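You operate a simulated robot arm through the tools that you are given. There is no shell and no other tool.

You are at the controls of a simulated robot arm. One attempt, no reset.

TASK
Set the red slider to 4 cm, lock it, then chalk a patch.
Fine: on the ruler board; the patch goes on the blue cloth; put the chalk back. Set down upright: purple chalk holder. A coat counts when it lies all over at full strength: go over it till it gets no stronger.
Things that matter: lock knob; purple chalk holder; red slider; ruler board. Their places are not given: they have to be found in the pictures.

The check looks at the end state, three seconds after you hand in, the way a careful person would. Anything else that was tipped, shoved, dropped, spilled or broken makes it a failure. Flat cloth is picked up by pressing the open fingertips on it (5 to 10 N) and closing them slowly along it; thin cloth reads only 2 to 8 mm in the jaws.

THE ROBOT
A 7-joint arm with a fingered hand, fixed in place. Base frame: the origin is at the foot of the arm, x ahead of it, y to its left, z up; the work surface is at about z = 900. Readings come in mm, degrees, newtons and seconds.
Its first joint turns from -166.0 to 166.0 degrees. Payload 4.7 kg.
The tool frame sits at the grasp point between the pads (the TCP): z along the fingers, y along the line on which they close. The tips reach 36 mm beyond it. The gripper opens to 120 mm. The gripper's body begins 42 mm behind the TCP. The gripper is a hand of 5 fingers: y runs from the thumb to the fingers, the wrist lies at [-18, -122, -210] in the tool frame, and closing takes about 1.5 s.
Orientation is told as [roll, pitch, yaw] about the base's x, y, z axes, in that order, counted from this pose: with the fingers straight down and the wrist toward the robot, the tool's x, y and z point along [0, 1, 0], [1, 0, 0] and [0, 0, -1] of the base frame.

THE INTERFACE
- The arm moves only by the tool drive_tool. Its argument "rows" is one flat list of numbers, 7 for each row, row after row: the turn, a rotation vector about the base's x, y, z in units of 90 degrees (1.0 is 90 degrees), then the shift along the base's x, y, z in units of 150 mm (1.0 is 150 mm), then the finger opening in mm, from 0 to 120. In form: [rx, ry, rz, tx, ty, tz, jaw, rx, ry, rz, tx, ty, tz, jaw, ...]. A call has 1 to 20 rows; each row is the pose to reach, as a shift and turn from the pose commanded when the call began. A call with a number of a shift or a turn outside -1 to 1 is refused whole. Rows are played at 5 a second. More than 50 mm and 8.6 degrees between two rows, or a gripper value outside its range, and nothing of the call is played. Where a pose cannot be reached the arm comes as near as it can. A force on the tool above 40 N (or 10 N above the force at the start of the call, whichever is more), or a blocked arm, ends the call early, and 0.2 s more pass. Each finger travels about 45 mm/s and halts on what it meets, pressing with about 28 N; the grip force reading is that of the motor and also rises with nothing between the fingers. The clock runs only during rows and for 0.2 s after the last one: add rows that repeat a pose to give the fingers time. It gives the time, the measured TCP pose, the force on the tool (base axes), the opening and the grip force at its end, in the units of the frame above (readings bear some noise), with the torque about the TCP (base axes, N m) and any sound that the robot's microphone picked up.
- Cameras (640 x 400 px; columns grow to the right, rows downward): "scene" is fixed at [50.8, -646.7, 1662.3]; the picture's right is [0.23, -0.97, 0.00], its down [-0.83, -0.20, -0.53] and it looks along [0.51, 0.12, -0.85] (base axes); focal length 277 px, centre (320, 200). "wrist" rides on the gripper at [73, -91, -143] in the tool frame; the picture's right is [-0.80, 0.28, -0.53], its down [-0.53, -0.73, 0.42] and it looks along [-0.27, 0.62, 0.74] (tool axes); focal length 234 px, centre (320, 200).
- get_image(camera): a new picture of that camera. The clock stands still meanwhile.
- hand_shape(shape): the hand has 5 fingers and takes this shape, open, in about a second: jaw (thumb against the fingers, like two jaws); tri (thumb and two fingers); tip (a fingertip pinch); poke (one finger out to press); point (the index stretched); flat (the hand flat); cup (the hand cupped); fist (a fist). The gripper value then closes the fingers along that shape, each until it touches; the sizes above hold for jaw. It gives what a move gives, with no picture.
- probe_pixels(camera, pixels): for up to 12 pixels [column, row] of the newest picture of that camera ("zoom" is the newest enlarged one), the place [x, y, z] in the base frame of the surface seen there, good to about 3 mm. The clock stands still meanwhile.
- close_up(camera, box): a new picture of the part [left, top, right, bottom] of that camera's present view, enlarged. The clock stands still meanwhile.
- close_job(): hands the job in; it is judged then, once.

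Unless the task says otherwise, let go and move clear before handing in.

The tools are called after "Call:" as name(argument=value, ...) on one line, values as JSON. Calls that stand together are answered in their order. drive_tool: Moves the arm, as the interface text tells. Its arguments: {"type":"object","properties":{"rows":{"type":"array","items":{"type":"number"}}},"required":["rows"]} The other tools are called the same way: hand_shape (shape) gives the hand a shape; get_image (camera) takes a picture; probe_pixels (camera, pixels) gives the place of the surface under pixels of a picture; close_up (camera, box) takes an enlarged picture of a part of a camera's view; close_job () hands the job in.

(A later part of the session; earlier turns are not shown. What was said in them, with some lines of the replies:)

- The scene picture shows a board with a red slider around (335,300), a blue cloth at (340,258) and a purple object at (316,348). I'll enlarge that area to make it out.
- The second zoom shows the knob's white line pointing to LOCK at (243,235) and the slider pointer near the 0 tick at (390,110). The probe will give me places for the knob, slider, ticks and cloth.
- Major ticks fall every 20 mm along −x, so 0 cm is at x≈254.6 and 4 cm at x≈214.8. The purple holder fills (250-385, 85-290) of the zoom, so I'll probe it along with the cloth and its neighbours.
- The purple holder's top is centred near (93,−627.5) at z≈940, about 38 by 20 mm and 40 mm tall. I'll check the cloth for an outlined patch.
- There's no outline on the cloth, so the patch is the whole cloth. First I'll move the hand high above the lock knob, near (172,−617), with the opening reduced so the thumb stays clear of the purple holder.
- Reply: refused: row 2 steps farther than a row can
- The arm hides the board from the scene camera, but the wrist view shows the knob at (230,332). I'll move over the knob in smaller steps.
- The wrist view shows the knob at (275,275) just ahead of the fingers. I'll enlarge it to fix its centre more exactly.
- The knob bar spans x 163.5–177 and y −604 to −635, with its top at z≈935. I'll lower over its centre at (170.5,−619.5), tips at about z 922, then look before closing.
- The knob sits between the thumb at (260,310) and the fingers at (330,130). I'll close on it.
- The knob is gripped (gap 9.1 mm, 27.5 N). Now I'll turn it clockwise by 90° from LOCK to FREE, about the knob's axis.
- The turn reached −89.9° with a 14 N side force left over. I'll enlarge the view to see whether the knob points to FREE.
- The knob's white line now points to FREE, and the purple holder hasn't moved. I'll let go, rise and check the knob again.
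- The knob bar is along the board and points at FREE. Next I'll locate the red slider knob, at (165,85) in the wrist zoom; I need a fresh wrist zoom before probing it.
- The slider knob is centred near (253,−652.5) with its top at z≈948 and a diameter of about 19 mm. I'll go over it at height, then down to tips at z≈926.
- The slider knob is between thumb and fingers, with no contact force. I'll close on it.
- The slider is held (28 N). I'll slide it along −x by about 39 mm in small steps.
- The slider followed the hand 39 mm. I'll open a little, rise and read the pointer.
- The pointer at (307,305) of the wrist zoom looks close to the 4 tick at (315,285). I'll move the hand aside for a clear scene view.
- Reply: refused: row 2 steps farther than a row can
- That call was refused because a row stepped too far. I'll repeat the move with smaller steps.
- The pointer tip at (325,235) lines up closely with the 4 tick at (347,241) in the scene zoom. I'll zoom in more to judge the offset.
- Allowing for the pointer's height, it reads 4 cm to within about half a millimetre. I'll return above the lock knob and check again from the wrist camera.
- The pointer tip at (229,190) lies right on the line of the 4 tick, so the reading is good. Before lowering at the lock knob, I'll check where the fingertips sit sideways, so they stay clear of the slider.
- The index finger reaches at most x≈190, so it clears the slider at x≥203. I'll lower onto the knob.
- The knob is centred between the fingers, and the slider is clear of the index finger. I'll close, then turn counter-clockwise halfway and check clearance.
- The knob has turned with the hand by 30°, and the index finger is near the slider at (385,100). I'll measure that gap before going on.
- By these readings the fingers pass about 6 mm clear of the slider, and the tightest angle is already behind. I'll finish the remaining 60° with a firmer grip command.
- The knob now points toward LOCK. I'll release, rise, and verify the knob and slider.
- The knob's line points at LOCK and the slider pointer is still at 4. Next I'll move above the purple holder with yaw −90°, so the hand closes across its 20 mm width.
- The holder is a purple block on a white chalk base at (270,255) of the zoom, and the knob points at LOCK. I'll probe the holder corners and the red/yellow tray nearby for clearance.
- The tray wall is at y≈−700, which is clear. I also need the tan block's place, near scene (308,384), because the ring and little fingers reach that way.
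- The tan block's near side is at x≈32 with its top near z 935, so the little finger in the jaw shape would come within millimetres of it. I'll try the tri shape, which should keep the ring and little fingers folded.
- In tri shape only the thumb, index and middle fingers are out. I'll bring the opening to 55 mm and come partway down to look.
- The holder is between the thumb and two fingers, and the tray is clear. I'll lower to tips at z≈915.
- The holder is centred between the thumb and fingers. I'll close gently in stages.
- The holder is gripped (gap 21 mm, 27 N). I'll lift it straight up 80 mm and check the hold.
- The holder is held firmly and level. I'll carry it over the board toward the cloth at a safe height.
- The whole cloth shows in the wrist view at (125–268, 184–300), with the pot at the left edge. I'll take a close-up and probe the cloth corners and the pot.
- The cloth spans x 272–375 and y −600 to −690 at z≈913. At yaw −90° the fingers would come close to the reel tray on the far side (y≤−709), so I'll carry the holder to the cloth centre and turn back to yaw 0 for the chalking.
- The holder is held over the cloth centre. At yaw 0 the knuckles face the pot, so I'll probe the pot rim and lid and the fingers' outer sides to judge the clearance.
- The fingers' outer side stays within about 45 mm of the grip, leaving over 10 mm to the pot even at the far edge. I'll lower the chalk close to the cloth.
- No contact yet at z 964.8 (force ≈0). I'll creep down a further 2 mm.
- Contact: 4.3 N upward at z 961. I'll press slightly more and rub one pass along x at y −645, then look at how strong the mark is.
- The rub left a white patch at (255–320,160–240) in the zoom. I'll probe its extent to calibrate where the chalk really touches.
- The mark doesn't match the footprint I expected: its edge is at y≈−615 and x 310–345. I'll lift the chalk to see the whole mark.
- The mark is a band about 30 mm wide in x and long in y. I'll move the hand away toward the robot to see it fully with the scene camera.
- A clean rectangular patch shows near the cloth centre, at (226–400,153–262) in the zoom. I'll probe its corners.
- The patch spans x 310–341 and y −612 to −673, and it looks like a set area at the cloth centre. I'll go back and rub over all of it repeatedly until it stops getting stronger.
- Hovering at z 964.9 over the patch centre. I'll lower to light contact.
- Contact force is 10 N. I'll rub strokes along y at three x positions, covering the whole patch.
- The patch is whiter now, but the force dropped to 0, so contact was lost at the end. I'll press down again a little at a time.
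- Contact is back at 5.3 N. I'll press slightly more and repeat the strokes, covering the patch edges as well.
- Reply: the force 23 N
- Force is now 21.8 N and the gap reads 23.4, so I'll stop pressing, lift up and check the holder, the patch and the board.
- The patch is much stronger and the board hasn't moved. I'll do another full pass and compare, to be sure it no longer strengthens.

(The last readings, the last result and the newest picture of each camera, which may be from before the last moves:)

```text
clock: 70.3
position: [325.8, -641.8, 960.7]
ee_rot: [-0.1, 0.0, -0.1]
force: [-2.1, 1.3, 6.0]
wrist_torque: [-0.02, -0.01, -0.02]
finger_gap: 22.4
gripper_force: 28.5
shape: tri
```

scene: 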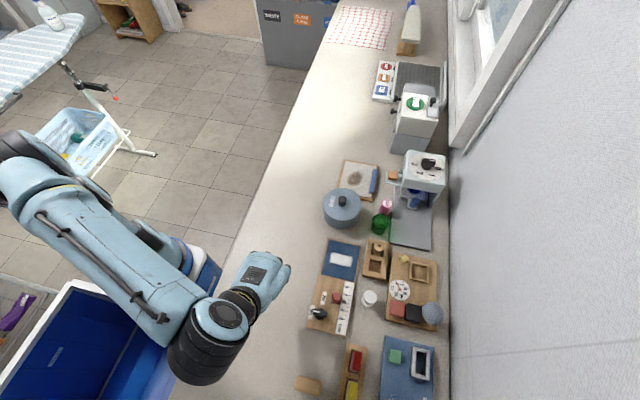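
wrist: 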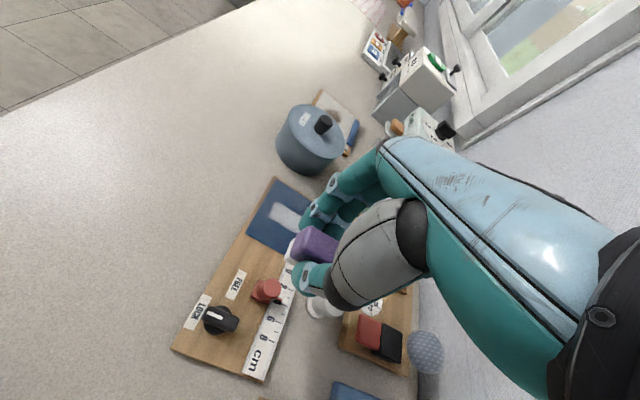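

Contact at 6 N. Now another set of strokes over the whole patch.

Call:
drive_tool(rows=[0, 0, 0, -0.067, 0, -0.002, 5, 0, 0, 0, -0.067, 0.07, -0.002, 5, 0, 0, 0, -0.067, 0.14, -0.002, 5, 0, 0, 0, -0.067, 0.07, -0.002, 5, 0, 0, 0, -0.067, 0, -0.002, 5, 0, 0, 0, -0.067, -0.07, -0.002, 5, 0, 0, 0, -0.067, -0.14, -0.002, 5, 0, 0, 0, 0, -0.14, -0.002, 5, 0, 0, 0, 0, -0.07, -0.002, 5, 0, 0, 0, 0, 0, -0.002, 5, 0, 0, 0, 0, 0.07, -0.002, 5, 0, 0, 0, 0, 0.14, -0.002, 5, 0, 0, 0, 0.067, 0.14, -0.003, 5, 0, 0, 0, 0.067, 0.07, -0.003, 5, 0, 0, 0, 0.067, 0, -0.003, 5, 0, 0, 0, 0.067, -0.07, -0.003, 5, 0, 0, 0, 0.067, -0.14, -0.003, 5, 0, 0, 0, 0.033, -0.07, -0.003, 5, 0, 0, 0, 0, 0, -0.003, 5, 0, 0, 0, 0, 0, -0.003, 5])

Call:
close_up(camera="wrist", box=[220, 160, 370, 330])

```text
clock: 74.5
position: [324.0, -641.3, 960.0]
ee_rot: [-0.2, 0.0, -0.1]
force: [1.8, -7.1, 19.4]
wrist_torque: [-0.23, -0.11, -0.07]
finger_gap: 23.3
gripper_force: 27.9
shape: tri
```

```text
2.35 times, centred on (295, 245) of wrist
```

zoom: 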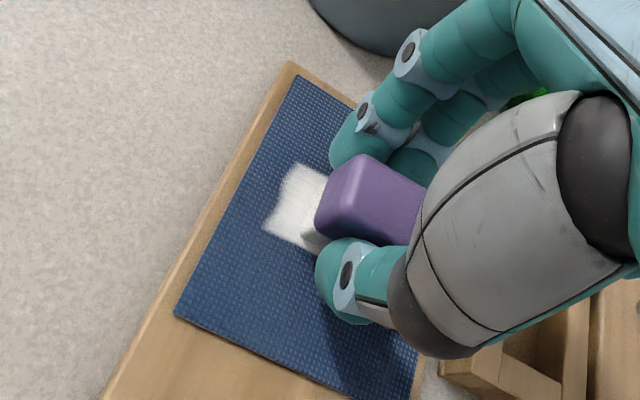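

I'll add cross strokes along x at three y positions with slightly less pressure, then lift to inspect.

Call:
drive_tool(rows=[0, 0, 0, 0.07, 0, 0.002, 5, 0, 0, 0, 0, 0, 0.002, 5, 0, 0, 0, -0.07, 0, 0.002, 5, 0, 0, 0, -0.07, 0.07, 0.002, 5, 0, 0, 0, 0, 0.07, 0.002, 5, 0, 0, 0, 0.07, 0.07, 0.002, 5, 0, 0, 0, 0.07, 0.14, 0.002, 5, 0, 0, 0, 0, 0.14, 0.002, 5, 0, 0, 0, -0.07, 0.14, 0.002, 5, 0, 0, 0, -0.07, 0.05, 0.002, 5, 0, 0, 0, -0.07, -0.05, 0.002, 5, 0, 0, 0, -0.07, -0.14, 0.002, 5, 0, 0, 0, 0, -0.14, 0.002, 5, 0, 0, 0, 0.07, -0.14, 0.002, 5, 0, 0, 0, 0.07, -0.07, 0.002, 5, 0, 0, 0, 0, -0.07, 0.002, 5, 0, 0, 0, -0.07, -0.07, 0.002, 5, 0, 0, 0, 0, 0, 0.002, 5, 0, 0, 0, 0, 0, 0.002, 5])

Call:
drive_tool(rows=[0, 0, 0, 0, 0, 0.02, 5, 0, 0, 0, 0, 0, 0.1, 5, 0, 0, 0, 0, 0, 0.3, 5, 0, 0, 0, 0, 0, 0.5, 5, 0, 0, 0, -0.2, 0, 0.7, 5, 0, 0, 0, -0.4, 0, 0.75, 5, 0, 0, 0, -0.6, 0, 0.75, 5, 0, 0, 0, -0.8, 0.1, 0.75, 5, 0, 0, 0, -0.9, 0.3, 0.75, 5, 0, 0, 0, -1.0, 0.5, 0.75, 5, 0, 0, 0, -1.0, 0.7, 0.75, 5, 0, 0, 0, -1.0, 0.9, 0.75, 5, 0, 0, 0, -1.0, 1.0, 0.75, 5])

Call:
close_up(camera="scene", box=[327, 249, 357, 271])

Call:
close_up(camera="scene", box=[300, 232, 380, 345])

Call:
close_up(camera="wrist", box=[250, 180, 370, 300])

```text
clock: 78.5
position: [323.9, -643.4, 960.1]
ee_rot: [0.0, 0.0, -0.1]
force: [-3.0, -1.5, 7.9]
wrist_torque: [-0.03, 0.06, -0.02]
finger_gap: 22.4
gripper_force: 28.2
shape: tri
```

```text
clock: 81.3
position: [176.0, -490.4, 1070.8]
ee_rot: [0.0, 0.0, 0.0]
force: [0.3, -0.8, -0.3]
wrist_torque: [0.03, -0.06, 0.02]
finger_gap: 22.1
gripper_force: 28.4
shape: tri
```

```text
16.00 times, centred on (342, 260) of scene
```

zoom: 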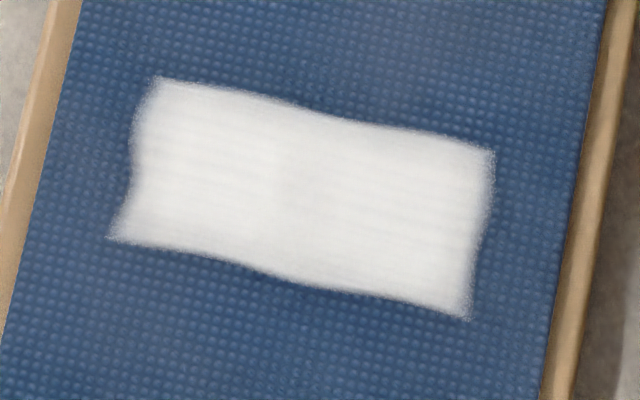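

```text
3.54 times, centred on (340, 288) of scene
```

zoom: 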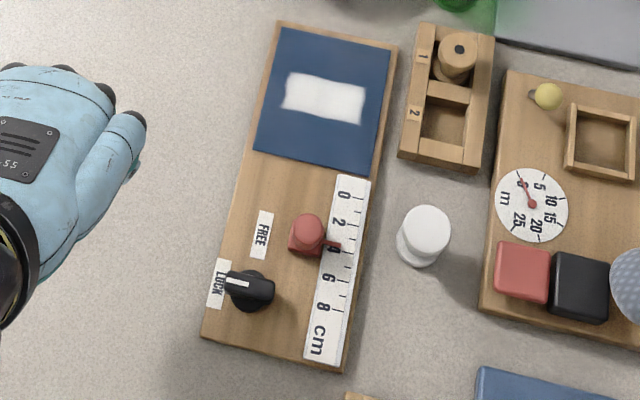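

```text
3.33 times, centred on (310, 240) of wrist
```

zoom: 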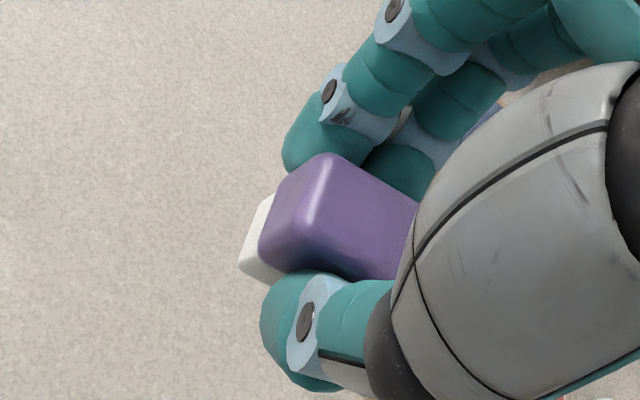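

Compared with the previous picture the patch shows no further change, so it's at full strength; the knob, slider and board are in order. Now I'll carry the holder back above its original place with yaw −90°.

Call:
drive_tool(rows=[0, 0, -0.083, -0.1, -0.08, 0, 5, 0, 0, -0.167, -0.2, -0.16, 0, 5, 0, 0, -0.25, -0.3, -0.24, 0, 5, 0, 0, -0.333, -0.4, -0.32, 0, 5, 0, 0, -0.417, -0.5, -0.4, 0, 5, 0, 0, -0.5, -0.547, -0.5, 0, 5, 0, 0, -0.583, -0.547, -0.6, 0, 5, 0, 0, -0.667, -0.547, -0.7, 0, 5, 0, 0, -0.75, -0.547, -0.8, 0, 5, 0, 0, -0.833, -0.547, -0.85, -0.05, 5, 0, 0, -0.917, -0.547, -0.917, -0.1, 5, 0, 0, -1.0, -0.547, -0.917, -0.15, 5, 0, 0, -1.0, -0.547, -0.917, -0.2, 5, 0, 0, -1.0, -0.547, -0.917, -0.2, 5])

Call:
get_image(camera="wrist")

Call:
close_up(camera="wrist", box=[250, 180, 370, 300])

```text
clock: 84.3
position: [92.4, -630.6, 1041.8]
ee_rot: [0.0, -0.1, -90.0]
force: [0.0, 0.1, 0.0]
wrist_torque: [-0.03, -0.06, -0.02]
finger_gap: 22.0
gripper_force: 27.8
shape: tri
```

```text
taken
```

wrist: 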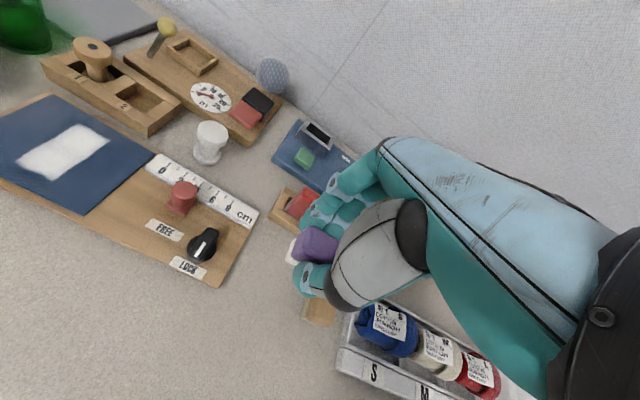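

```text
3.33 times, centred on (310, 240) of wrist
```

zoom: 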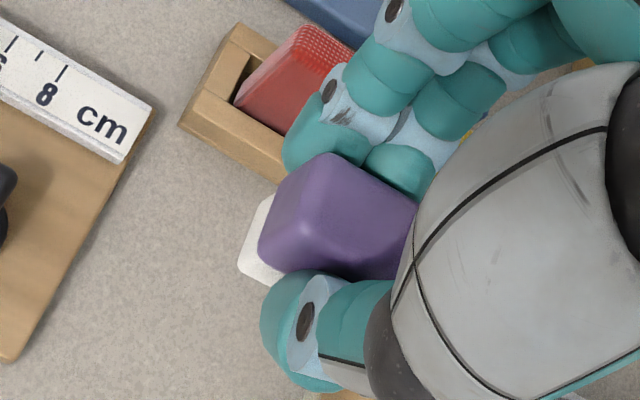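

The holder is level above its place. I'll lower to just above the table and read the pose again.

Call:
drive_tool(rows=[0, 0, 0, 0, 0.008, -0.15, 5, 0, 0, 0, 0, 0.012, -0.3, 5, 0, 0, 0, 0, 0.012, -0.45, 5, 0, 0, 0, 0, 0.012, -0.53, 5, 0, 0, 0, 0, 0.012, -0.58, 5, 0, 0, 0, 0, 0.012, -0.58, 5])

Call:
drive_tool(rows=[0, 0, 0, 0, 0, -0.007, 5, 0, 0, 0, 0, 0, -0.013, 5, 0, 0, 0, 0, 0, -0.013, 5])

Call:
close_up(camera="wrist", box=[230, 170, 390, 330])

```text
clock: 85.7
position: [92.1, -627.2, 954.9]
ee_rot: [-0.1, 0.0, -90.0]
force: [-0.7, 0.3, -0.8]
wrist_torque: [-0.04, -0.01, -0.01]
finger_gap: 21.9
gripper_force: 27.5
shape: tri
```

```text
clock: 86.5
position: [92.2, -628.0, 953.2]
ee_rot: [0.0, 0.1, -90.0]
force: [0.4, -0.5, 0.7]
wrist_torque: [0.03, -0.03, -0.01]
finger_gap: 22.0
gripper_force: 28.3
shape: tri
```

```text
2.50 times, centred on (310, 250) of wrist
```

zoom: 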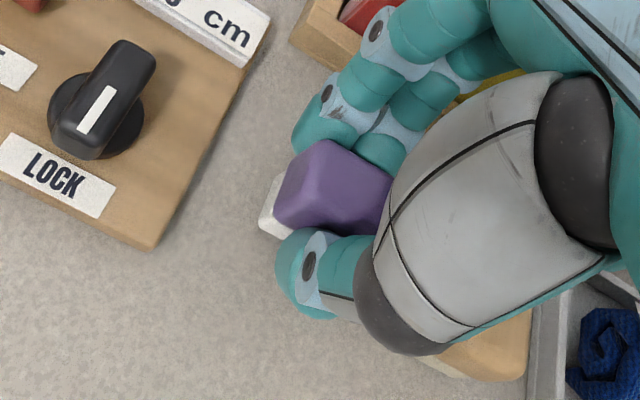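

Still clear of the table at z 953. I'll move 1.3 mm in x to match the pickup place and go down another 3 mm.

Call:
drive_tool(rows=[0, 0, 0, 0.009, 0, 0, 5, 0, 0, 0, 0.009, 0, -0.007, 5, 0, 0, 0, 0.009, 0, -0.014, 5, 0, 0, 0, 0.009, 0, -0.02, 5, 0, 0, 0, 0.009, 0, -0.02, 5])

```text
clock: 87.7
position: [94.3, -628.7, 949.9]
ee_rot: [0.0, 0.0, -90.0]
force: [-0.4, -0.7, -0.7]
wrist_torque: [0.04, 0.0, 0.01]
finger_gap: 22.1
gripper_force: 28.5
shape: tri
```

Call:
drive_tool(rows=[0, 0, 0, 0, 0, -0.004, 5, 0, 0, 0, 0, 0, -0.008, 5, 0, 0, 0, 0, 0, -0.008, 5])

```text
clock: 88.5
position: [93.9, -629.0, 949.4]
ee_rot: [0.0, 0.0, -90.1]
force: [0.5, -0.2, -0.6]
wrist_torque: [-0.04, 0.02, -0.01]
finger_gap: 22.2
gripper_force: 28.0
shape: tri
```

Call:
drive_tool(rows=[0, 0, 0, 0, 0, -0.004, 5, 0, 0, 0, 0, 0, -0.008, 5, 0, 0, 0, 0, 0, -0.008, 5])

```text
clock: 89.3
position: [94.5, -629.1, 948.2]
ee_rot: [0.0, 0.1, -89.9]
force: [0.0, 0.2, -1.1]
wrist_torque: [0.0, -0.03, 0.0]
finger_gap: 22.0
gripper_force: 27.5
shape: tri
```

Call:
drive_tool(rows=[0, 0, 0, 0, 0, -0.004, 5, 0, 0, 0, 0, 0, -0.007, 5, 0, 0, 0, 0, 0, -0.007, 5])

```text
clock: 90.1
position: [93.6, -628.2, 947.5]
ee_rot: [0.0, -0.2, -90.0]
force: [-1.7, 0.3, 6.0]
wrist_torque: [-0.01, 0.05, 0.0]
finger_gap: 22.2
gripper_force: 27.8
shape: tri
```

The chalk is on the table (6 N at z 947.5). I'll open the fingers gradually to release it.

Call:
drive_tool(rows=[0, 0, 0, 0, 0, 0.002, 15, 0, 0, 0, 0, 0, 0.002, 20, 0, 0, 0, 0, 0, 0.002, 24, 0, 0, 0, 0, 0, 0.002, 28, 0, 0, 0, 0, 0, 0.002, 34, 0, 0, 0, 0, 0, 0.002, 42, 0, 0, 0, 0, 0, 0.002, 50, 0, 0, 0, 0, 0, 0.002, 55, 0, 0, 0, 0, 0, 0.002, 55])

Call:
close_up(camera="wrist", box=[230, 170, 390, 330])

```text
clock: 92.1
position: [94.5, -627.8, 947.4]
ee_rot: [0.0, 0.0, -90.0]
force: [-0.4, -0.8, 0.4]
wrist_torque: [-0.01, -0.04, 0.03]
finger_gap: 54.2
gripper_force: 0.1
shape: tri
```

```text
2.50 times, centred on (310, 250) of wrist
```

zoom: 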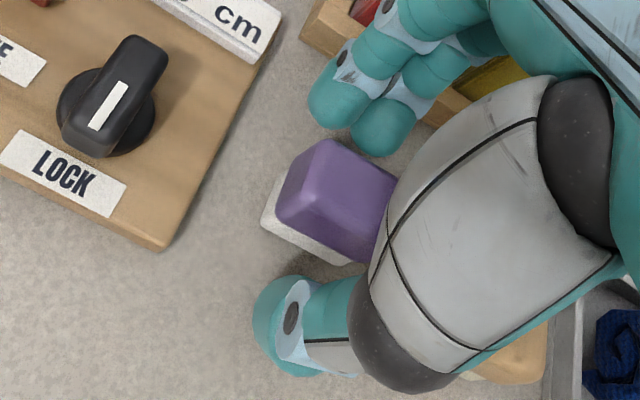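

The holder stands upright and free of the fingers. I'll rise straight up, then move away toward the robot and look.

Call:
drive_tool(rows=[0, 0, 0, 0, 0, 0.1, 55, 0, 0, 0, 0, 0, 0.3, 55, 0, 0, 0, 0, 0, 0.5, 55, 0, 0, 0, 0, 0, 0.7, 55, 0, 0, 0, 0, 0.2, 0.85, 55, 0, 0, 0, 0, 0.4, 0.95, 55, 0, 0, 0, 0, 0.6, 1.0, 55, 0, 0, 0, 0, 0.8, 1.0, 55, 0, 0, 0, 0, 1.0, 1.0, 55, 0, 0, 0, 0, 1.0, 1.0, 55])

Call:
get_image(camera="scene")

Call:
close_up(camera="scene", box=[290, 230, 390, 370])

Call:
close_up(camera="scene", box=[338, 296, 352, 308])

Call:
close_up(camera="scene", box=[296, 330, 336, 370])

```text
clock: 94.3
position: [92.9, -477.9, 1098.1]
ee_rot: [0.0, 0.1, -90.0]
force: [0.3, -0.3, -0.5]
wrist_torque: [-0.01, 0.0, 0.0]
finger_gap: 54.5
gripper_force: 0.0
shape: tri
```

```text
taken
```

scene: 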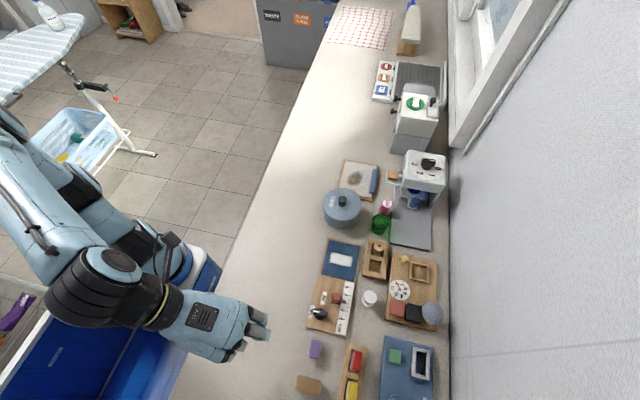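

```text
2.86 times, centred on (340, 300) of scene
```

zoom: 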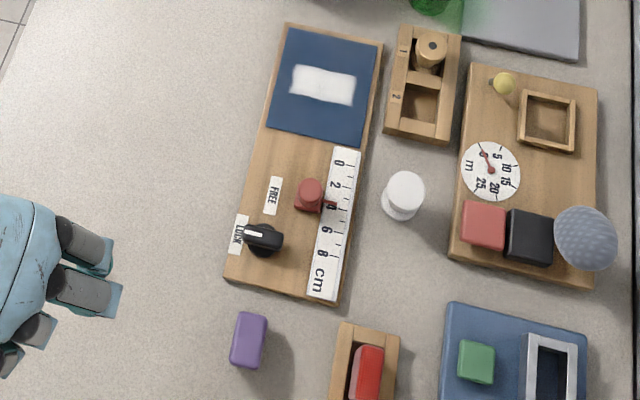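

```text
16.00 times, centred on (345, 302) of scene
```

zoom: 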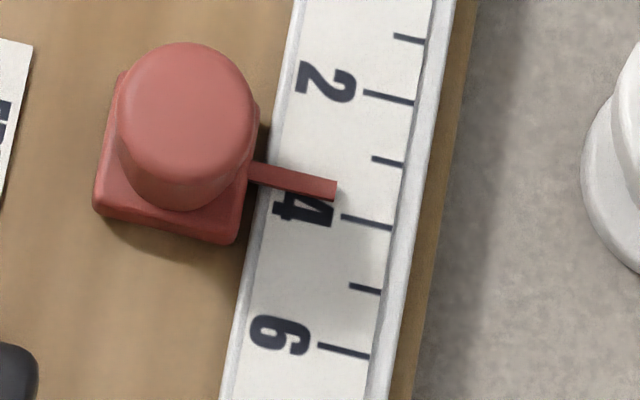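

```text
10.00 times, centred on (316, 350) of scene
```

zoom: 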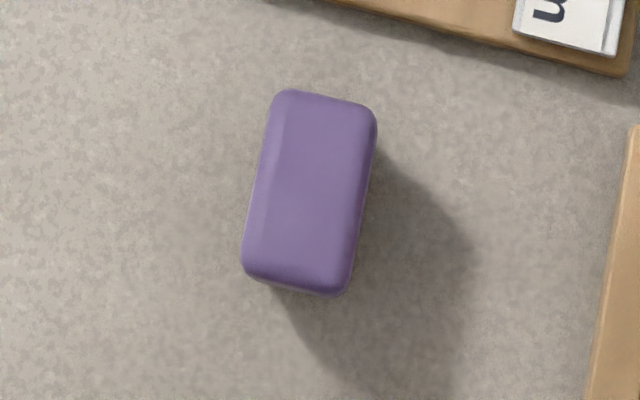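

The latest zoom shows the slider pointer tip at (330,186), about 3 mm toward 0 from the 4 tick, so the index finger must have nudged it while I was locking. I have to unlock, reset and relock without touching the slider, so I'll check whether the "tip" pinch is slimmer.

Call:
hand_shape(shape="tip")

Call:
drive_tool(rows=[0, 0, 0, 0, 0, 0, 100, 0, 0, 0, 0, 0, 0, 80, 0, 0, 0, 0, 0, 0, 60, 0, 0, 0, 0, 0, 0, 45, 0, 0, 0, 0, 0, 0, 40, 0, 0, 0, 0, 0, 0, 40])

Call:
get_image(camera="wrist")

Call:
close_up(camera="scene", box=[200, 270, 300, 370])

Call:
close_up(camera="wrist", box=[270, 150, 400, 320])

```text
clock: 95.2
position: [93.3, -479.0, 1098.8]
ee_rot: [0.0, -0.1, -90.0]
force: [0.1, -0.9, 0.2]
wrist_torque: [-0.01, 0.01, -0.03]
finger_gap: 119.6
gripper_force: 0.0
shape: tip
```

```text
clock: 96.6
position: [92.0, -478.2, 1099.3]
ee_rot: [-0.1, 0.0, -90.0]
force: [-0.8, 0.8, -0.6]
wrist_torque: [-0.02, 0.0, -0.03]
finger_gap: 41.1
gripper_force: 0.0
shape: tip
```

```text
taken
```

wrist: 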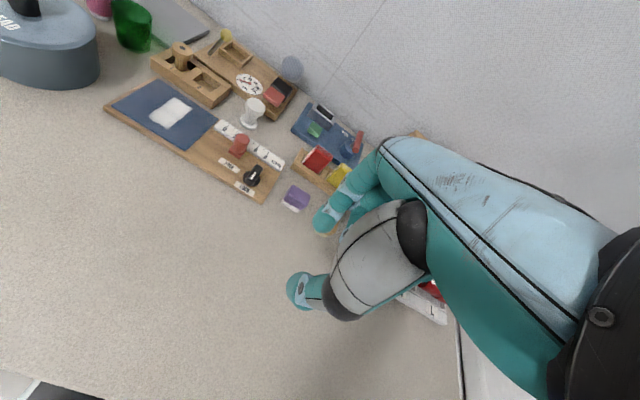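

```text
4.00 times, centred on (250, 320) of scene
```

zoom: 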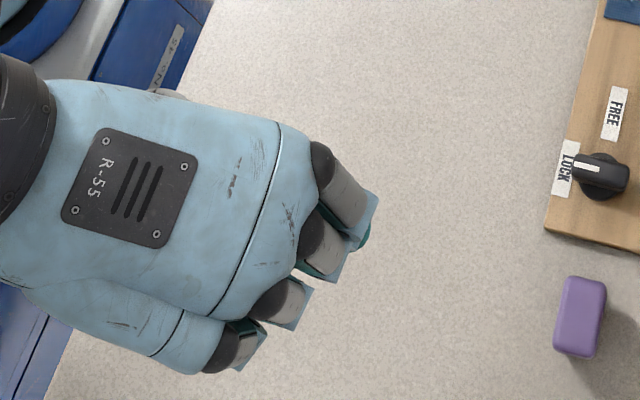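

```text
2.35 times, centred on (335, 235) of wrist
```

zoom: 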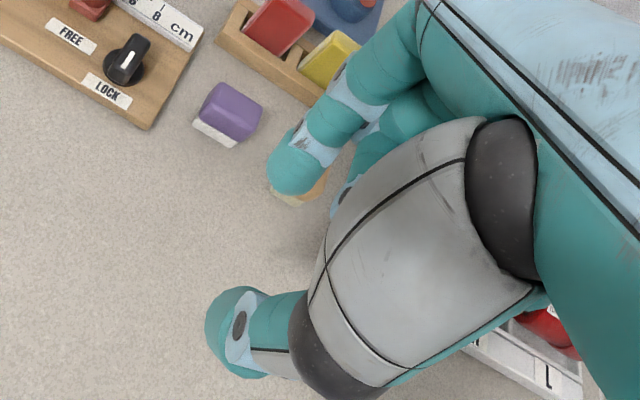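

In tip shape only the index faces the thumb. I'll probe where the index and thumb sit.

Call:
probe_pixels(camera="wrist", pixels=[[318, 225], [326, 233], [320, 215], [332, 208], [345, 190], [355, 178], [336, 225], [298, 288], [308, 300], [352, 215]])

```text
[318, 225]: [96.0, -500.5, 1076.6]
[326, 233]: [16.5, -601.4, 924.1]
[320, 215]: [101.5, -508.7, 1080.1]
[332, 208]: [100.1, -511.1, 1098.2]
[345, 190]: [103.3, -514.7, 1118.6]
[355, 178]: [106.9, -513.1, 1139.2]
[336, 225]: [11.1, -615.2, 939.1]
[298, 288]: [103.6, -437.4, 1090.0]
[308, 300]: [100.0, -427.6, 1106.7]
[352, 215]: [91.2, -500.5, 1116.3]
```

In tip shape the index is centred on the grip and the other fingers stay curled about 17 mm above the TCP. That avoids what most likely pushed the slider, the ring and little fingers in jaw. I'll move above the lock knob with yaw 0.

Call:
drive_tool(rows=[0, 0, 0.083, 0.1, -0.08, 0, 40, 0, 0, 0.167, 0.2, -0.16, 0, 40, 0, 0, 0.25, 0.3, -0.24, 0, 40, 0, 0, 0.333, 0.4, -0.32, 0, 40, 0, 0, 0.417, 0.5, -0.4, 0, 40, 0, 0, 0.5, 0.52, -0.5, 0, 40, 0, 0, 0.583, 0.52, -0.6, 0, 40, 0, 0, 0.667, 0.52, -0.7, 0, 40, 0, 0, 0.75, 0.52, -0.8, 0, 40, 0, 0, 0.833, 0.52, -0.9, -0.1, 40, 0, 0, 0.917, 0.52, -0.94, -0.2, 40, 0, 0, 1.0, 0.52, -0.94, -0.327, 40, 0, 0, 1.0, 0.52, -0.94, -0.327, 40])

Call:
close_up(camera="wrist", box=[220, 180, 370, 330])

```text
clock: 99.4
position: [171.3, -618.7, 1046.9]
ee_rot: [0.1, 0.1, 0.2]
force: [0.3, -0.1, 0.4]
wrist_torque: [-0.01, 0.02, 0.0]
finger_gap: 40.8
gripper_force: 0.0
shape: tip
```

```text
2.67 times, centred on (295, 255) of wrist
```

zoom: 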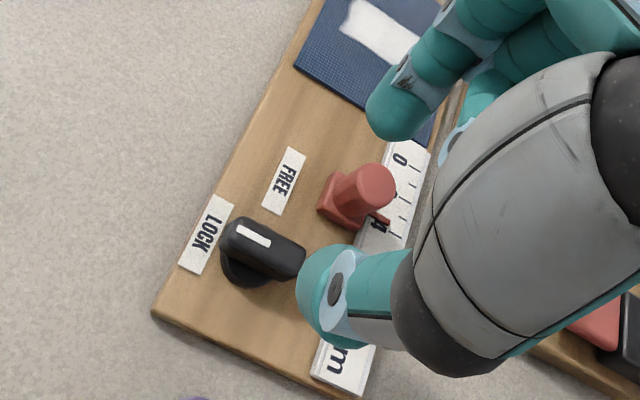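

The hand is above the knob. I'll lower with tips at about z 921 and check before gripping.

Call:
drive_tool(rows=[0, 0, 0, 0, -0.005, -0.2, 40, 0, 0, 0, 0, -0.005, -0.4, 40, 0, 0, 0, 0, -0.005, -0.5, 40, 0, 0, 0, 0, -0.005, -0.56, 40, 0, 0, 0, 0, -0.005, -0.6, 40, 0, 0, 0, 0, -0.005, -0.6, 40])

Call:
close_up(camera="wrist", box=[230, 160, 380, 310])

```text
clock: 100.8
position: [171.9, -619.9, 958.2]
ee_rot: [0.0, 0.0, 0.1]
force: [-0.3, -0.2, 0.4]
wrist_torque: [0.01, 0.01, -0.03]
finger_gap: 41.0
gripper_force: 0.0
shape: tip
```

```text
2.67 times, centred on (305, 235) of wrist
```

zoom: 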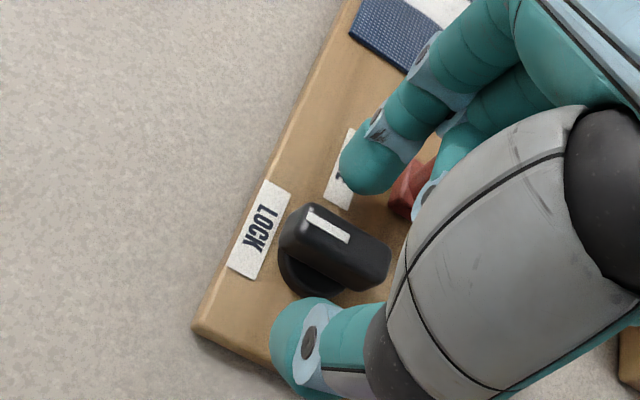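

The curled middle finger near (430,185) looks close to the slider, so I'll probe heights there before going on.

Call:
probe_pixels(camera="zoom", pixels=[[425, 190], [435, 185], [440, 170], [450, 155], [415, 205], [405, 185], [400, 200], [370, 185], [440, 150], [410, 215]])

Call:
close_up(camera="wrist", box=[325, 195, 375, 245])

```text
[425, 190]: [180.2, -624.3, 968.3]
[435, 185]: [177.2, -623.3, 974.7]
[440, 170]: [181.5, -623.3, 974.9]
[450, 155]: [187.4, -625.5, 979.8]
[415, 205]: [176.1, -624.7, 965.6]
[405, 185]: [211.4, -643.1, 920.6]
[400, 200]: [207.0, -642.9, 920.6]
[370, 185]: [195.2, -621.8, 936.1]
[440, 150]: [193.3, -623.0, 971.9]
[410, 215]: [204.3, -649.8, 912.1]
```

```text
8.00 times, centred on (350, 220) of wrist
```

zoom: 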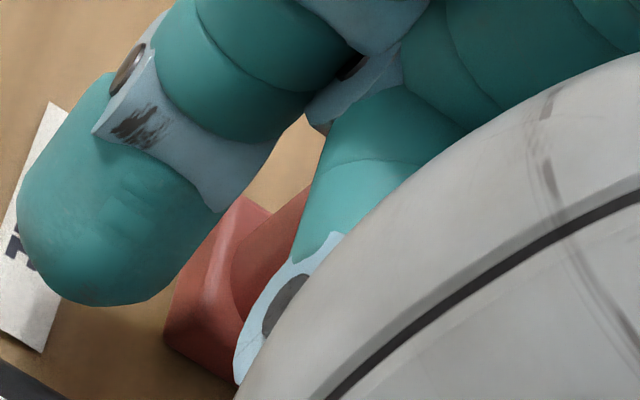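

The curled finger is at z≥965, above the slider's 949 top and at x<193, so it's clear. I'll grip the knob.

Call:
drive_tool(rows=[0, 0, 0, 0, 0, 0, 25, 0, 0, 0, 0, 0, 0, 12, 0, 0, 0, 0, 0, 0, 5, 0, 0, 0, 0, 0, 0, 0, 0, 0, 0, 0, 0, 0, 0, 0, 0, 0, 0, 0, 0, 0])

Call:
close_up(camera="wrist", box=[230, 160, 380, 310])

```text
clock: 102.2
position: [172.2, -620.5, 957.6]
ee_rot: [0.0, 0.0, -0.1]
force: [0.2, -0.5, -3.0]
wrist_torque: [0.0, -0.06, 0.0]
finger_gap: 9.9
gripper_force: 27.8
shape: tip
```

```text
2.67 times, centred on (305, 235) of wrist
```

zoom: 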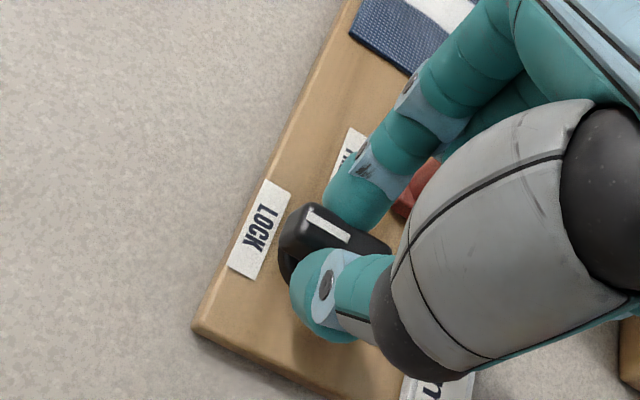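

The knob is gripped by thumb and index (gap 9.9, 27.8 N). I'll turn it clockwise 90° to FREE.

Call:
drive_tool(rows=[0, 0, -0.083, 0, 0, 0, 0, 0, 0, -0.167, 0, 0, 0, 0, 0, 0, -0.25, 0, 0, 0, 0, 0, 0, -0.333, 0, 0, 0, 0, 0, 0, -0.417, 0, 0, 0, 0, 0, 0, -0.5, 0, 0, 0, 0, 0, 0, -0.583, 0, 0, 0, 0, 0, 0, -0.667, 0, 0, 0, 0, 0, 0, -0.75, 0, 0, 0, 0, 0, 0, -0.833, 0, 0, 0, 0, 0, 0, -0.917, 0, 0, 0, 0, 0, 0, -1.0, 0, 0, 0, 0, 0, 0, -1.0, 0, 0, 0, 0])

Call:
close_up(camera="wrist", box=[210, 150, 360, 300])

```text
clock: 105.0
position: [173.3, -619.9, 958.7]
ee_rot: [-0.1, 0.0, -90.1]
force: [5.2, -3.4, -3.9]
wrist_torque: [-0.14, -0.13, 0.01]
finger_gap: 9.8
gripper_force: 27.9
shape: tip
```

```text
2.67 times, centred on (285, 225) of wrist
```

zoom: 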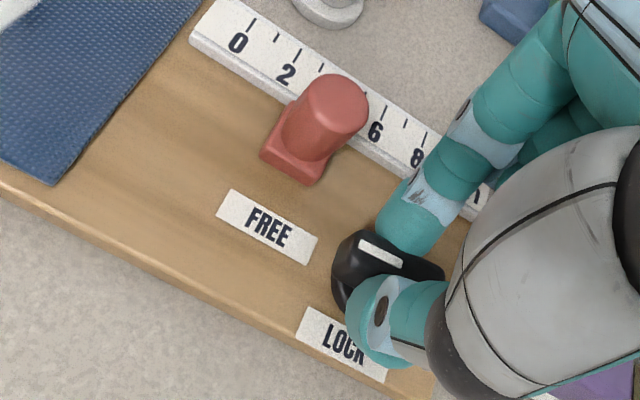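

The knob points to FREE and the slider wasn't touched. I'll release, rise and view the pointer from above.

Call:
drive_tool(rows=[0, 0, 0, 0, 0, 0, 15, 0, 0, 0, 0, 0, 0, 30, 0, 0, 0, 0, 0, 0, 36, 0, 0, 0, 0, 0, 0.1, 36, 0, 0, 0, 0, 0, 0.3, 40, 0, 0, 0, 0, 0, 0.5, 45, 0, 0, 0, 0, 0, 0.6, 45, 0, 0, 0, 0, 0, 0.6, 45])

Call:
close_up(camera="wrist", box=[240, 195, 300, 245])

Call:
probe_pixels(camera="zoom", pixels=[[200, 250], [160, 250], [250, 250], [200, 300], [200, 200], [180, 330]])

```text
clock: 106.8
position: [172.7, -619.6, 1047.5]
ee_rot: [0.0, 0.0, -90.1]
force: [-0.4, -0.2, -0.3]
wrist_torque: [0.02, -0.01, -0.04]
finger_gap: 44.5
gripper_force: 0.0
shape: tip
```

```text
8.00 times, centred on (270, 220) of wrist
```

zoom: 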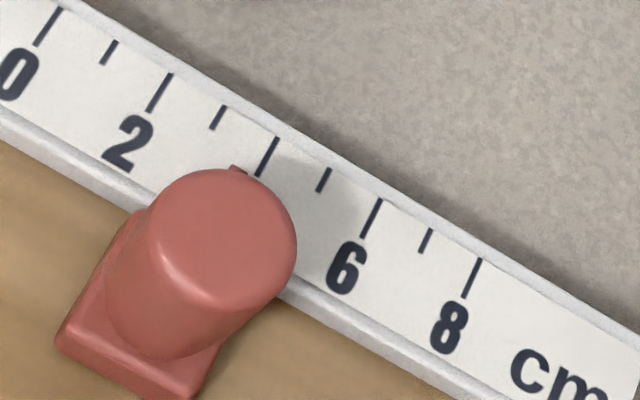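

```text
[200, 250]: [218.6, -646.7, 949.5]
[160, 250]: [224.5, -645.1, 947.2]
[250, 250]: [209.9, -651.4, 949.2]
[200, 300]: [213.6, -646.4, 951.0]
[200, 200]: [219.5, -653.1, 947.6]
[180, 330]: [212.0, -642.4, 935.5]
```

The pointer is about 3.0 mm short of the 4 tick: tip at (238,170) against a tick line at (260,170), at 6.2 px/mm. I'll go onto the slider with the tip pinch.

Call:
drive_tool(rows=[0, 0, 0, 0.15, -0.11, 0, 45, 0, 0, 0, 0.3, -0.22, 0, 45, 0, 0, 0, 0.3, -0.22, -0.2, 45, 0, 0, 0, 0.3, -0.22, -0.4, 45, 0, 0, 0, 0.3, -0.22, -0.5, 45, 0, 0, 0, 0.3, -0.22, -0.57, 45, 0, 0, 0, 0.3, -0.22, -0.57, 45])

Call:
close_up(camera="wrist", box=[230, 160, 380, 310])

```text
clock: 108.4
position: [214.9, -652.2, 962.4]
ee_rot: [0.0, 0.0, -90.0]
force: [0.5, -0.2, 0.6]
wrist_torque: [-0.02, 0.0, 0.03]
finger_gap: 44.8
gripper_force: 0.1
shape: tip
```

```text
2.67 times, centred on (305, 235) of wrist
```

zoom: 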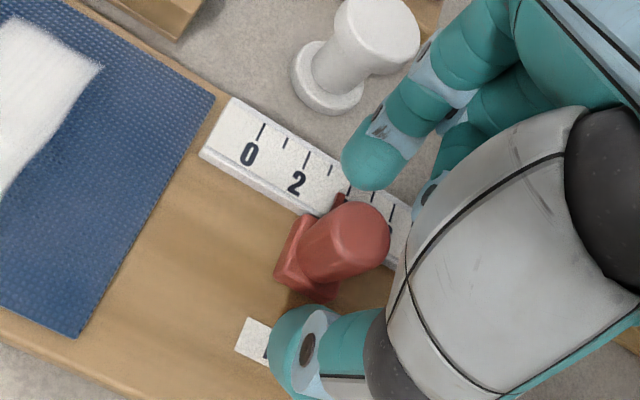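

The slider is between index and thumb, with my x about 2 mm off its centre. I'll adjust by that and close.

Call:
drive_tool(rows=[0, 0, 0, 0.012, 0, 0, 40, 0, 0, 0, 0.012, 0, 0, 25, 0, 0, 0, 0.012, 0, 0, 15, 0, 0, 0, 0.012, 0, 0, 8, 0, 0, 0, 0.012, 0, 0, 5, 0, 0, 0, 0.012, 0, 0, 5])

Call:
close_up(camera="wrist", box=[270, 190, 350, 270])

```text
clock: 109.8
position: [217.8, -653.5, 963.1]
ee_rot: [0.0, 0.0, -90.0]
force: [0.2, 0.0, -1.8]
wrist_torque: [-0.09, 0.01, 0.0]
finger_gap: 16.7
gripper_force: 28.3
shape: tip
```

```text
5.00 times, centred on (310, 230) of wrist
```

zoom: 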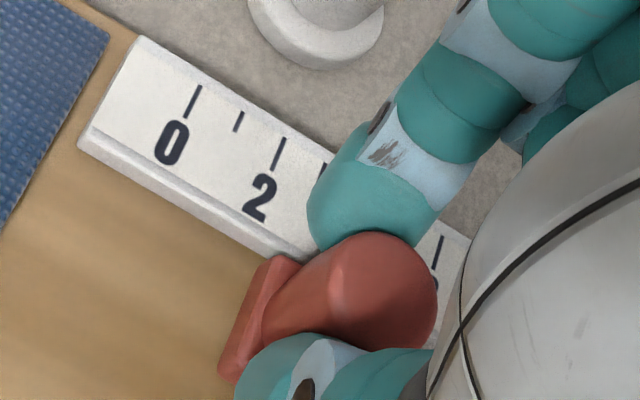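

The slider is held. I'll move it 3.0 mm along −x, then release and rise to check.

Call:
drive_tool(rows=[0, 0, 0, -0.007, 0, 0, 5, 0, 0, 0, -0.014, 0, 0, 5, 0, 0, 0, -0.02, 0, 0, 5, 0, 0, 0, -0.02, 0, 0, 5, 0, 0, 0, -0.02, 0, 0, 5, 0, 0, 0, -0.02, 0, 0, 18, 0, 0, 0, -0.02, 0, 0, 30, 0, 0, 0, -0.02, 0, 0, 40, 0, 0, 0, -0.02, 0, 0, 40, 0, 0, 0, -0.02, 0, 0.1, 40, 0, 0, 0, -0.02, 0, 0.3, 40, 0, 0, 0, -0.02, 0, 0.5, 40, 0, 0, 0, -0.17, 0.11, 0.57, 40, 0, 0, 0, -0.32, 0.22, 0.57, 40, 0, 0, 0, -0.32, 0.22, 0.57, 40])

Call:
close_up(camera="wrist", box=[240, 195, 300, 245])

```text
clock: 113.0
position: [172.2, -619.5, 1048.6]
ee_rot: [0.1, 0.1, -90.0]
force: [-0.3, 0.1, -0.5]
wrist_torque: [0.02, -0.02, 0.0]
finger_gap: 39.9
gripper_force: 0.1
shape: tip
```

```text
8.00 times, centred on (270, 220) of wrist
```

zoom: 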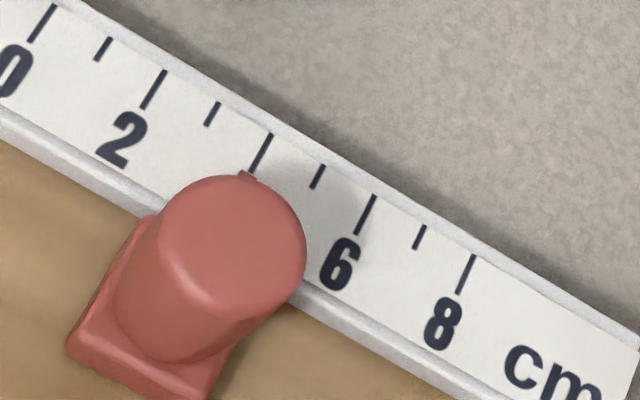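

The pointer tip at (248,174) is now nearly on the tick line at (250,174). I'll zoom in more.

Call:
close_up(camera="wrist", box=[251, 206, 271, 222])

```text
16.00 times, centred on (261, 214) of wrist
```

zoom: 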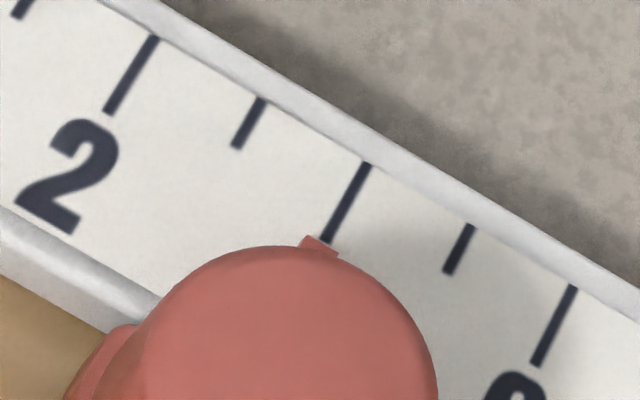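

The pointer is within about half a millimetre of 4 cm. I'll lower to the knob, grip it with the tip pinch and lock it.

Call:
drive_tool(rows=[0, 0, 0, -0.003, 0, -0.2, 40, 0, 0, 0, -0.003, 0, -0.4, 40, 0, 0, 0, -0.003, 0, -0.5, 40, 0, 0, 0, -0.003, 0, -0.57, 40, 0, 0, 0, -0.003, 0, -0.607, 40, 0, 0, 0, -0.003, 0, -0.607, 40])

Call:
close_up(camera="wrist", box=[230, 160, 380, 310])

```text
clock: 114.4
position: [169.7, -621.1, 957.1]
ee_rot: [0.0, 0.0, -89.9]
force: [0.6, -0.1, -0.1]
wrist_torque: [0.03, -0.02, -0.02]
finger_gap: 39.6
gripper_force: 0.0
shape: tip
```

```text
2.67 times, centred on (305, 235) of wrist
```

zoom: 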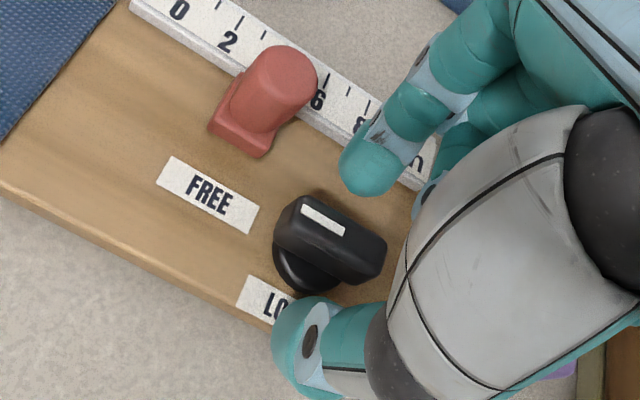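

The knob is between index and thumb with the slider well clear. I'll close and turn counter-clockwise 90° to LOCK.

Call:
drive_tool(rows=[0, 0, 0, 0, 0, 0, 25, 0, 0, 0, 0, 0, 0, 12, 0, 0, 0, 0, 0, 0, 5, 0, 0, 0, 0, 0, 0, 0, 0, 0, 0, 0, 0, 0, 0, 0, 0, 0, 0, 0, 0, 0, 0, 0, 0.083, 0, 0, 0, 0, 0, 0, 0.167, 0, 0, 0, 0, 0, 0, 0.25, 0, 0, 0, 0, 0, 0, 0.333, 0, 0, 0, 0, 0, 0, 0.417, 0, 0, 0, 0, 0, 0, 0.5, 0, 0, 0, 0, 0, 0, 0.583, 0, 0, 0, 0, 0, 0, 0.667, 0, 0, 0, 0, 0, 0, 0.75, 0, 0, 0, 0, 0, 0, 0.833, 0, 0, 0, 0, 0, 0, 0.917, 0, 0, 0, 0, 0, 0, 1.0, 0, 0, 0, 0, 0, 0, 1.0, 0, 0, 0, 0])

Call:
close_up(camera="wrist", box=[230, 160, 380, 310])

```text
clock: 118.4
position: [169.7, -621.9, 956.7]
ee_rot: [0.0, 0.0, 0.0]
force: [-1.3, -16.1, 1.1]
wrist_torque: [-0.46, -0.01, -0.18]
finger_gap: 9.9
gripper_force: 28.2
shape: tip
```

```text
2.67 times, centred on (305, 235) of wrist
```

zoom: 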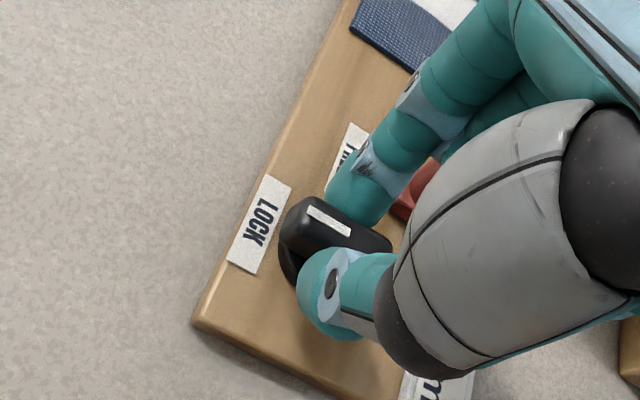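

The knob points to LOCK. I'll open just enough, rise straight up, and move aside toward the robot for a final look.

Call:
drive_tool(rows=[0, 0, 0, 0, 0, 0, 15, 0, 0, 0, 0, 0, 0, 28, 0, 0, 0, 0, 0, 0, 34, 0, 0, 0, 0, 0, 0.05, 34, 0, 0, 0, 0, 0, 0.2, 34, 0, 0, 0, 0, 0, 0.4, 34, 0, 0, 0, 0, 0, 0.6, 34, 0, 0, 0, 0, 0, 0.8, 34, 0, 0, 0, 0, 0.2, 0.9, 34, 0, 0, 0, 0, 0.4, 1.0, 34, 0, 0, 0, -0.1, 0.6, 1.0, 34, 0, 0, 0, -0.2, 0.8, 1.0, 34, 0, 0, 0, -0.3, 1.0, 1.0, 34, 0, 0, 0, -0.3, 1.0, 1.0, 34])

Call:
get_image(camera="scene")

Call:
close_up(camera="scene", box=[338, 296, 352, 308])

Call:
close_up(camera="scene", box=[290, 230, 390, 370])

Call:
close_up(camera="scene", box=[305, 290, 345, 330])

```text
clock: 121.4
position: [124.2, -469.9, 1106.8]
ee_rot: [0.0, 0.0, 0.0]
force: [-0.5, 0.6, 0.3]
wrist_torque: [-0.04, 0.0, 0.01]
finger_gap: 33.4
gripper_force: 0.1
shape: tip
```

```text
taken
```

scene: 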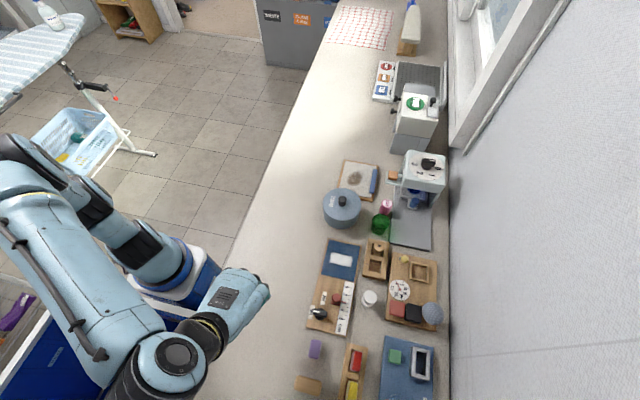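

```text
16.00 times, centred on (345, 302) of scene
```

zoom: 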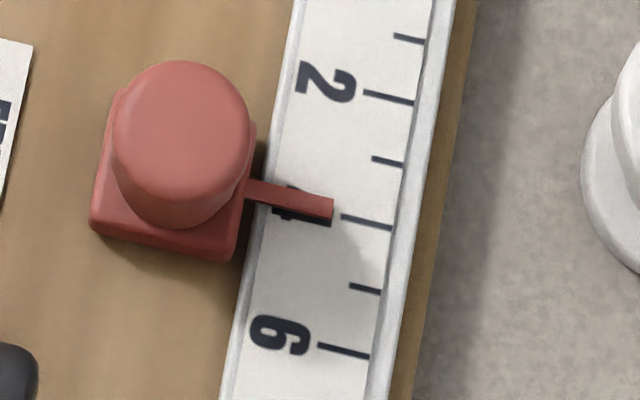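

```text
2.86 times, centred on (340, 300) of scene
```

zoom: 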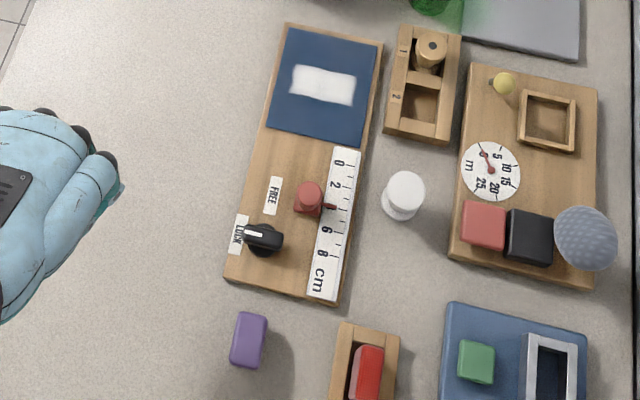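

```text
10.00 times, centred on (325, 310) of scene
```

zoom: 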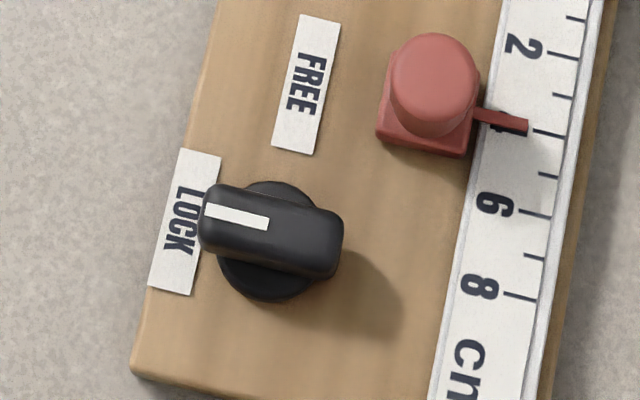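

The pointer is at the 4 tick exactly as in the earlier good setting, the knob is on LOCK, and the patch is solid white. I'll check the holder's place against the start before handing in.

Call:
close_up(camera="scene", box=[296, 330, 336, 370])

Call:
probe_pixels(camera="zoom", pixels=[[285, 97], [365, 115], [310, 190], [255, 265], [335, 280]])

Call:
close_up(camera="scene", box=[327, 249, 357, 271])

```text
10.00 times, centred on (316, 350) of scene
```

zoom: 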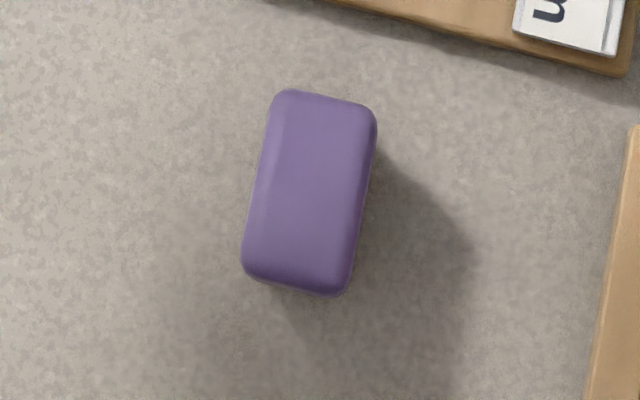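

```text
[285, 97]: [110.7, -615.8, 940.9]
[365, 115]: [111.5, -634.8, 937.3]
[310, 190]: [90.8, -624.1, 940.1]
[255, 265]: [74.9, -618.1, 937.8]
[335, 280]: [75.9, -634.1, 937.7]
```

```text
16.00 times, centred on (342, 260) of scene
```

zoom: 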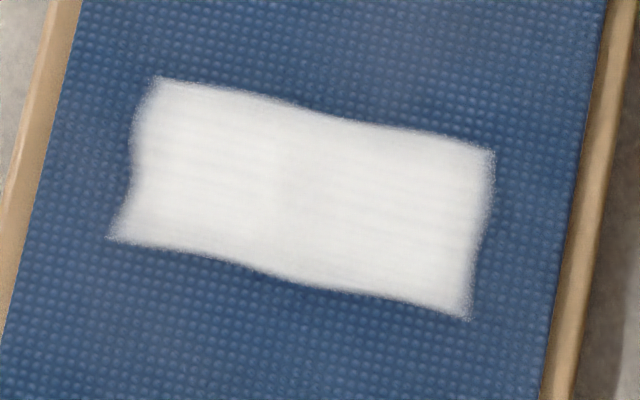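

The holder stands upright within about 2 mm of its first place. The patch is uniform and no longer strengthening, the slider reads 4 cm, the knob is on LOCK, and the hand is clear, so I'm handing in.

Call:
close_job()

```text
The job is handed in.
```

The job is handed in, with the red slider locked at 4 cm and a chalk patch on the blue cloth.

- **Slider:** the pointer sits on the 4 cm tick to within about half a millimetre. My first locking turn nudged it about 3 mm, so I unlocked it, reset it and locked it again with a slimmer grip.
- **Lock knob:** it points to LOCK.
- **Chalk patch:** there is a solid white rectangle of about 60 × 30 mm in the middle of the cloth. I went over it until another pass made no visible difference. The cloth had no marked outline and the chalk showed only in that area, so I took that as the patch rather than the whole cloth.
- **Chalk holder:** it stands upright within about 2 mm of where it started.

In the final pictures the ruler board and the things around it were where they started, and the hand was well clear.
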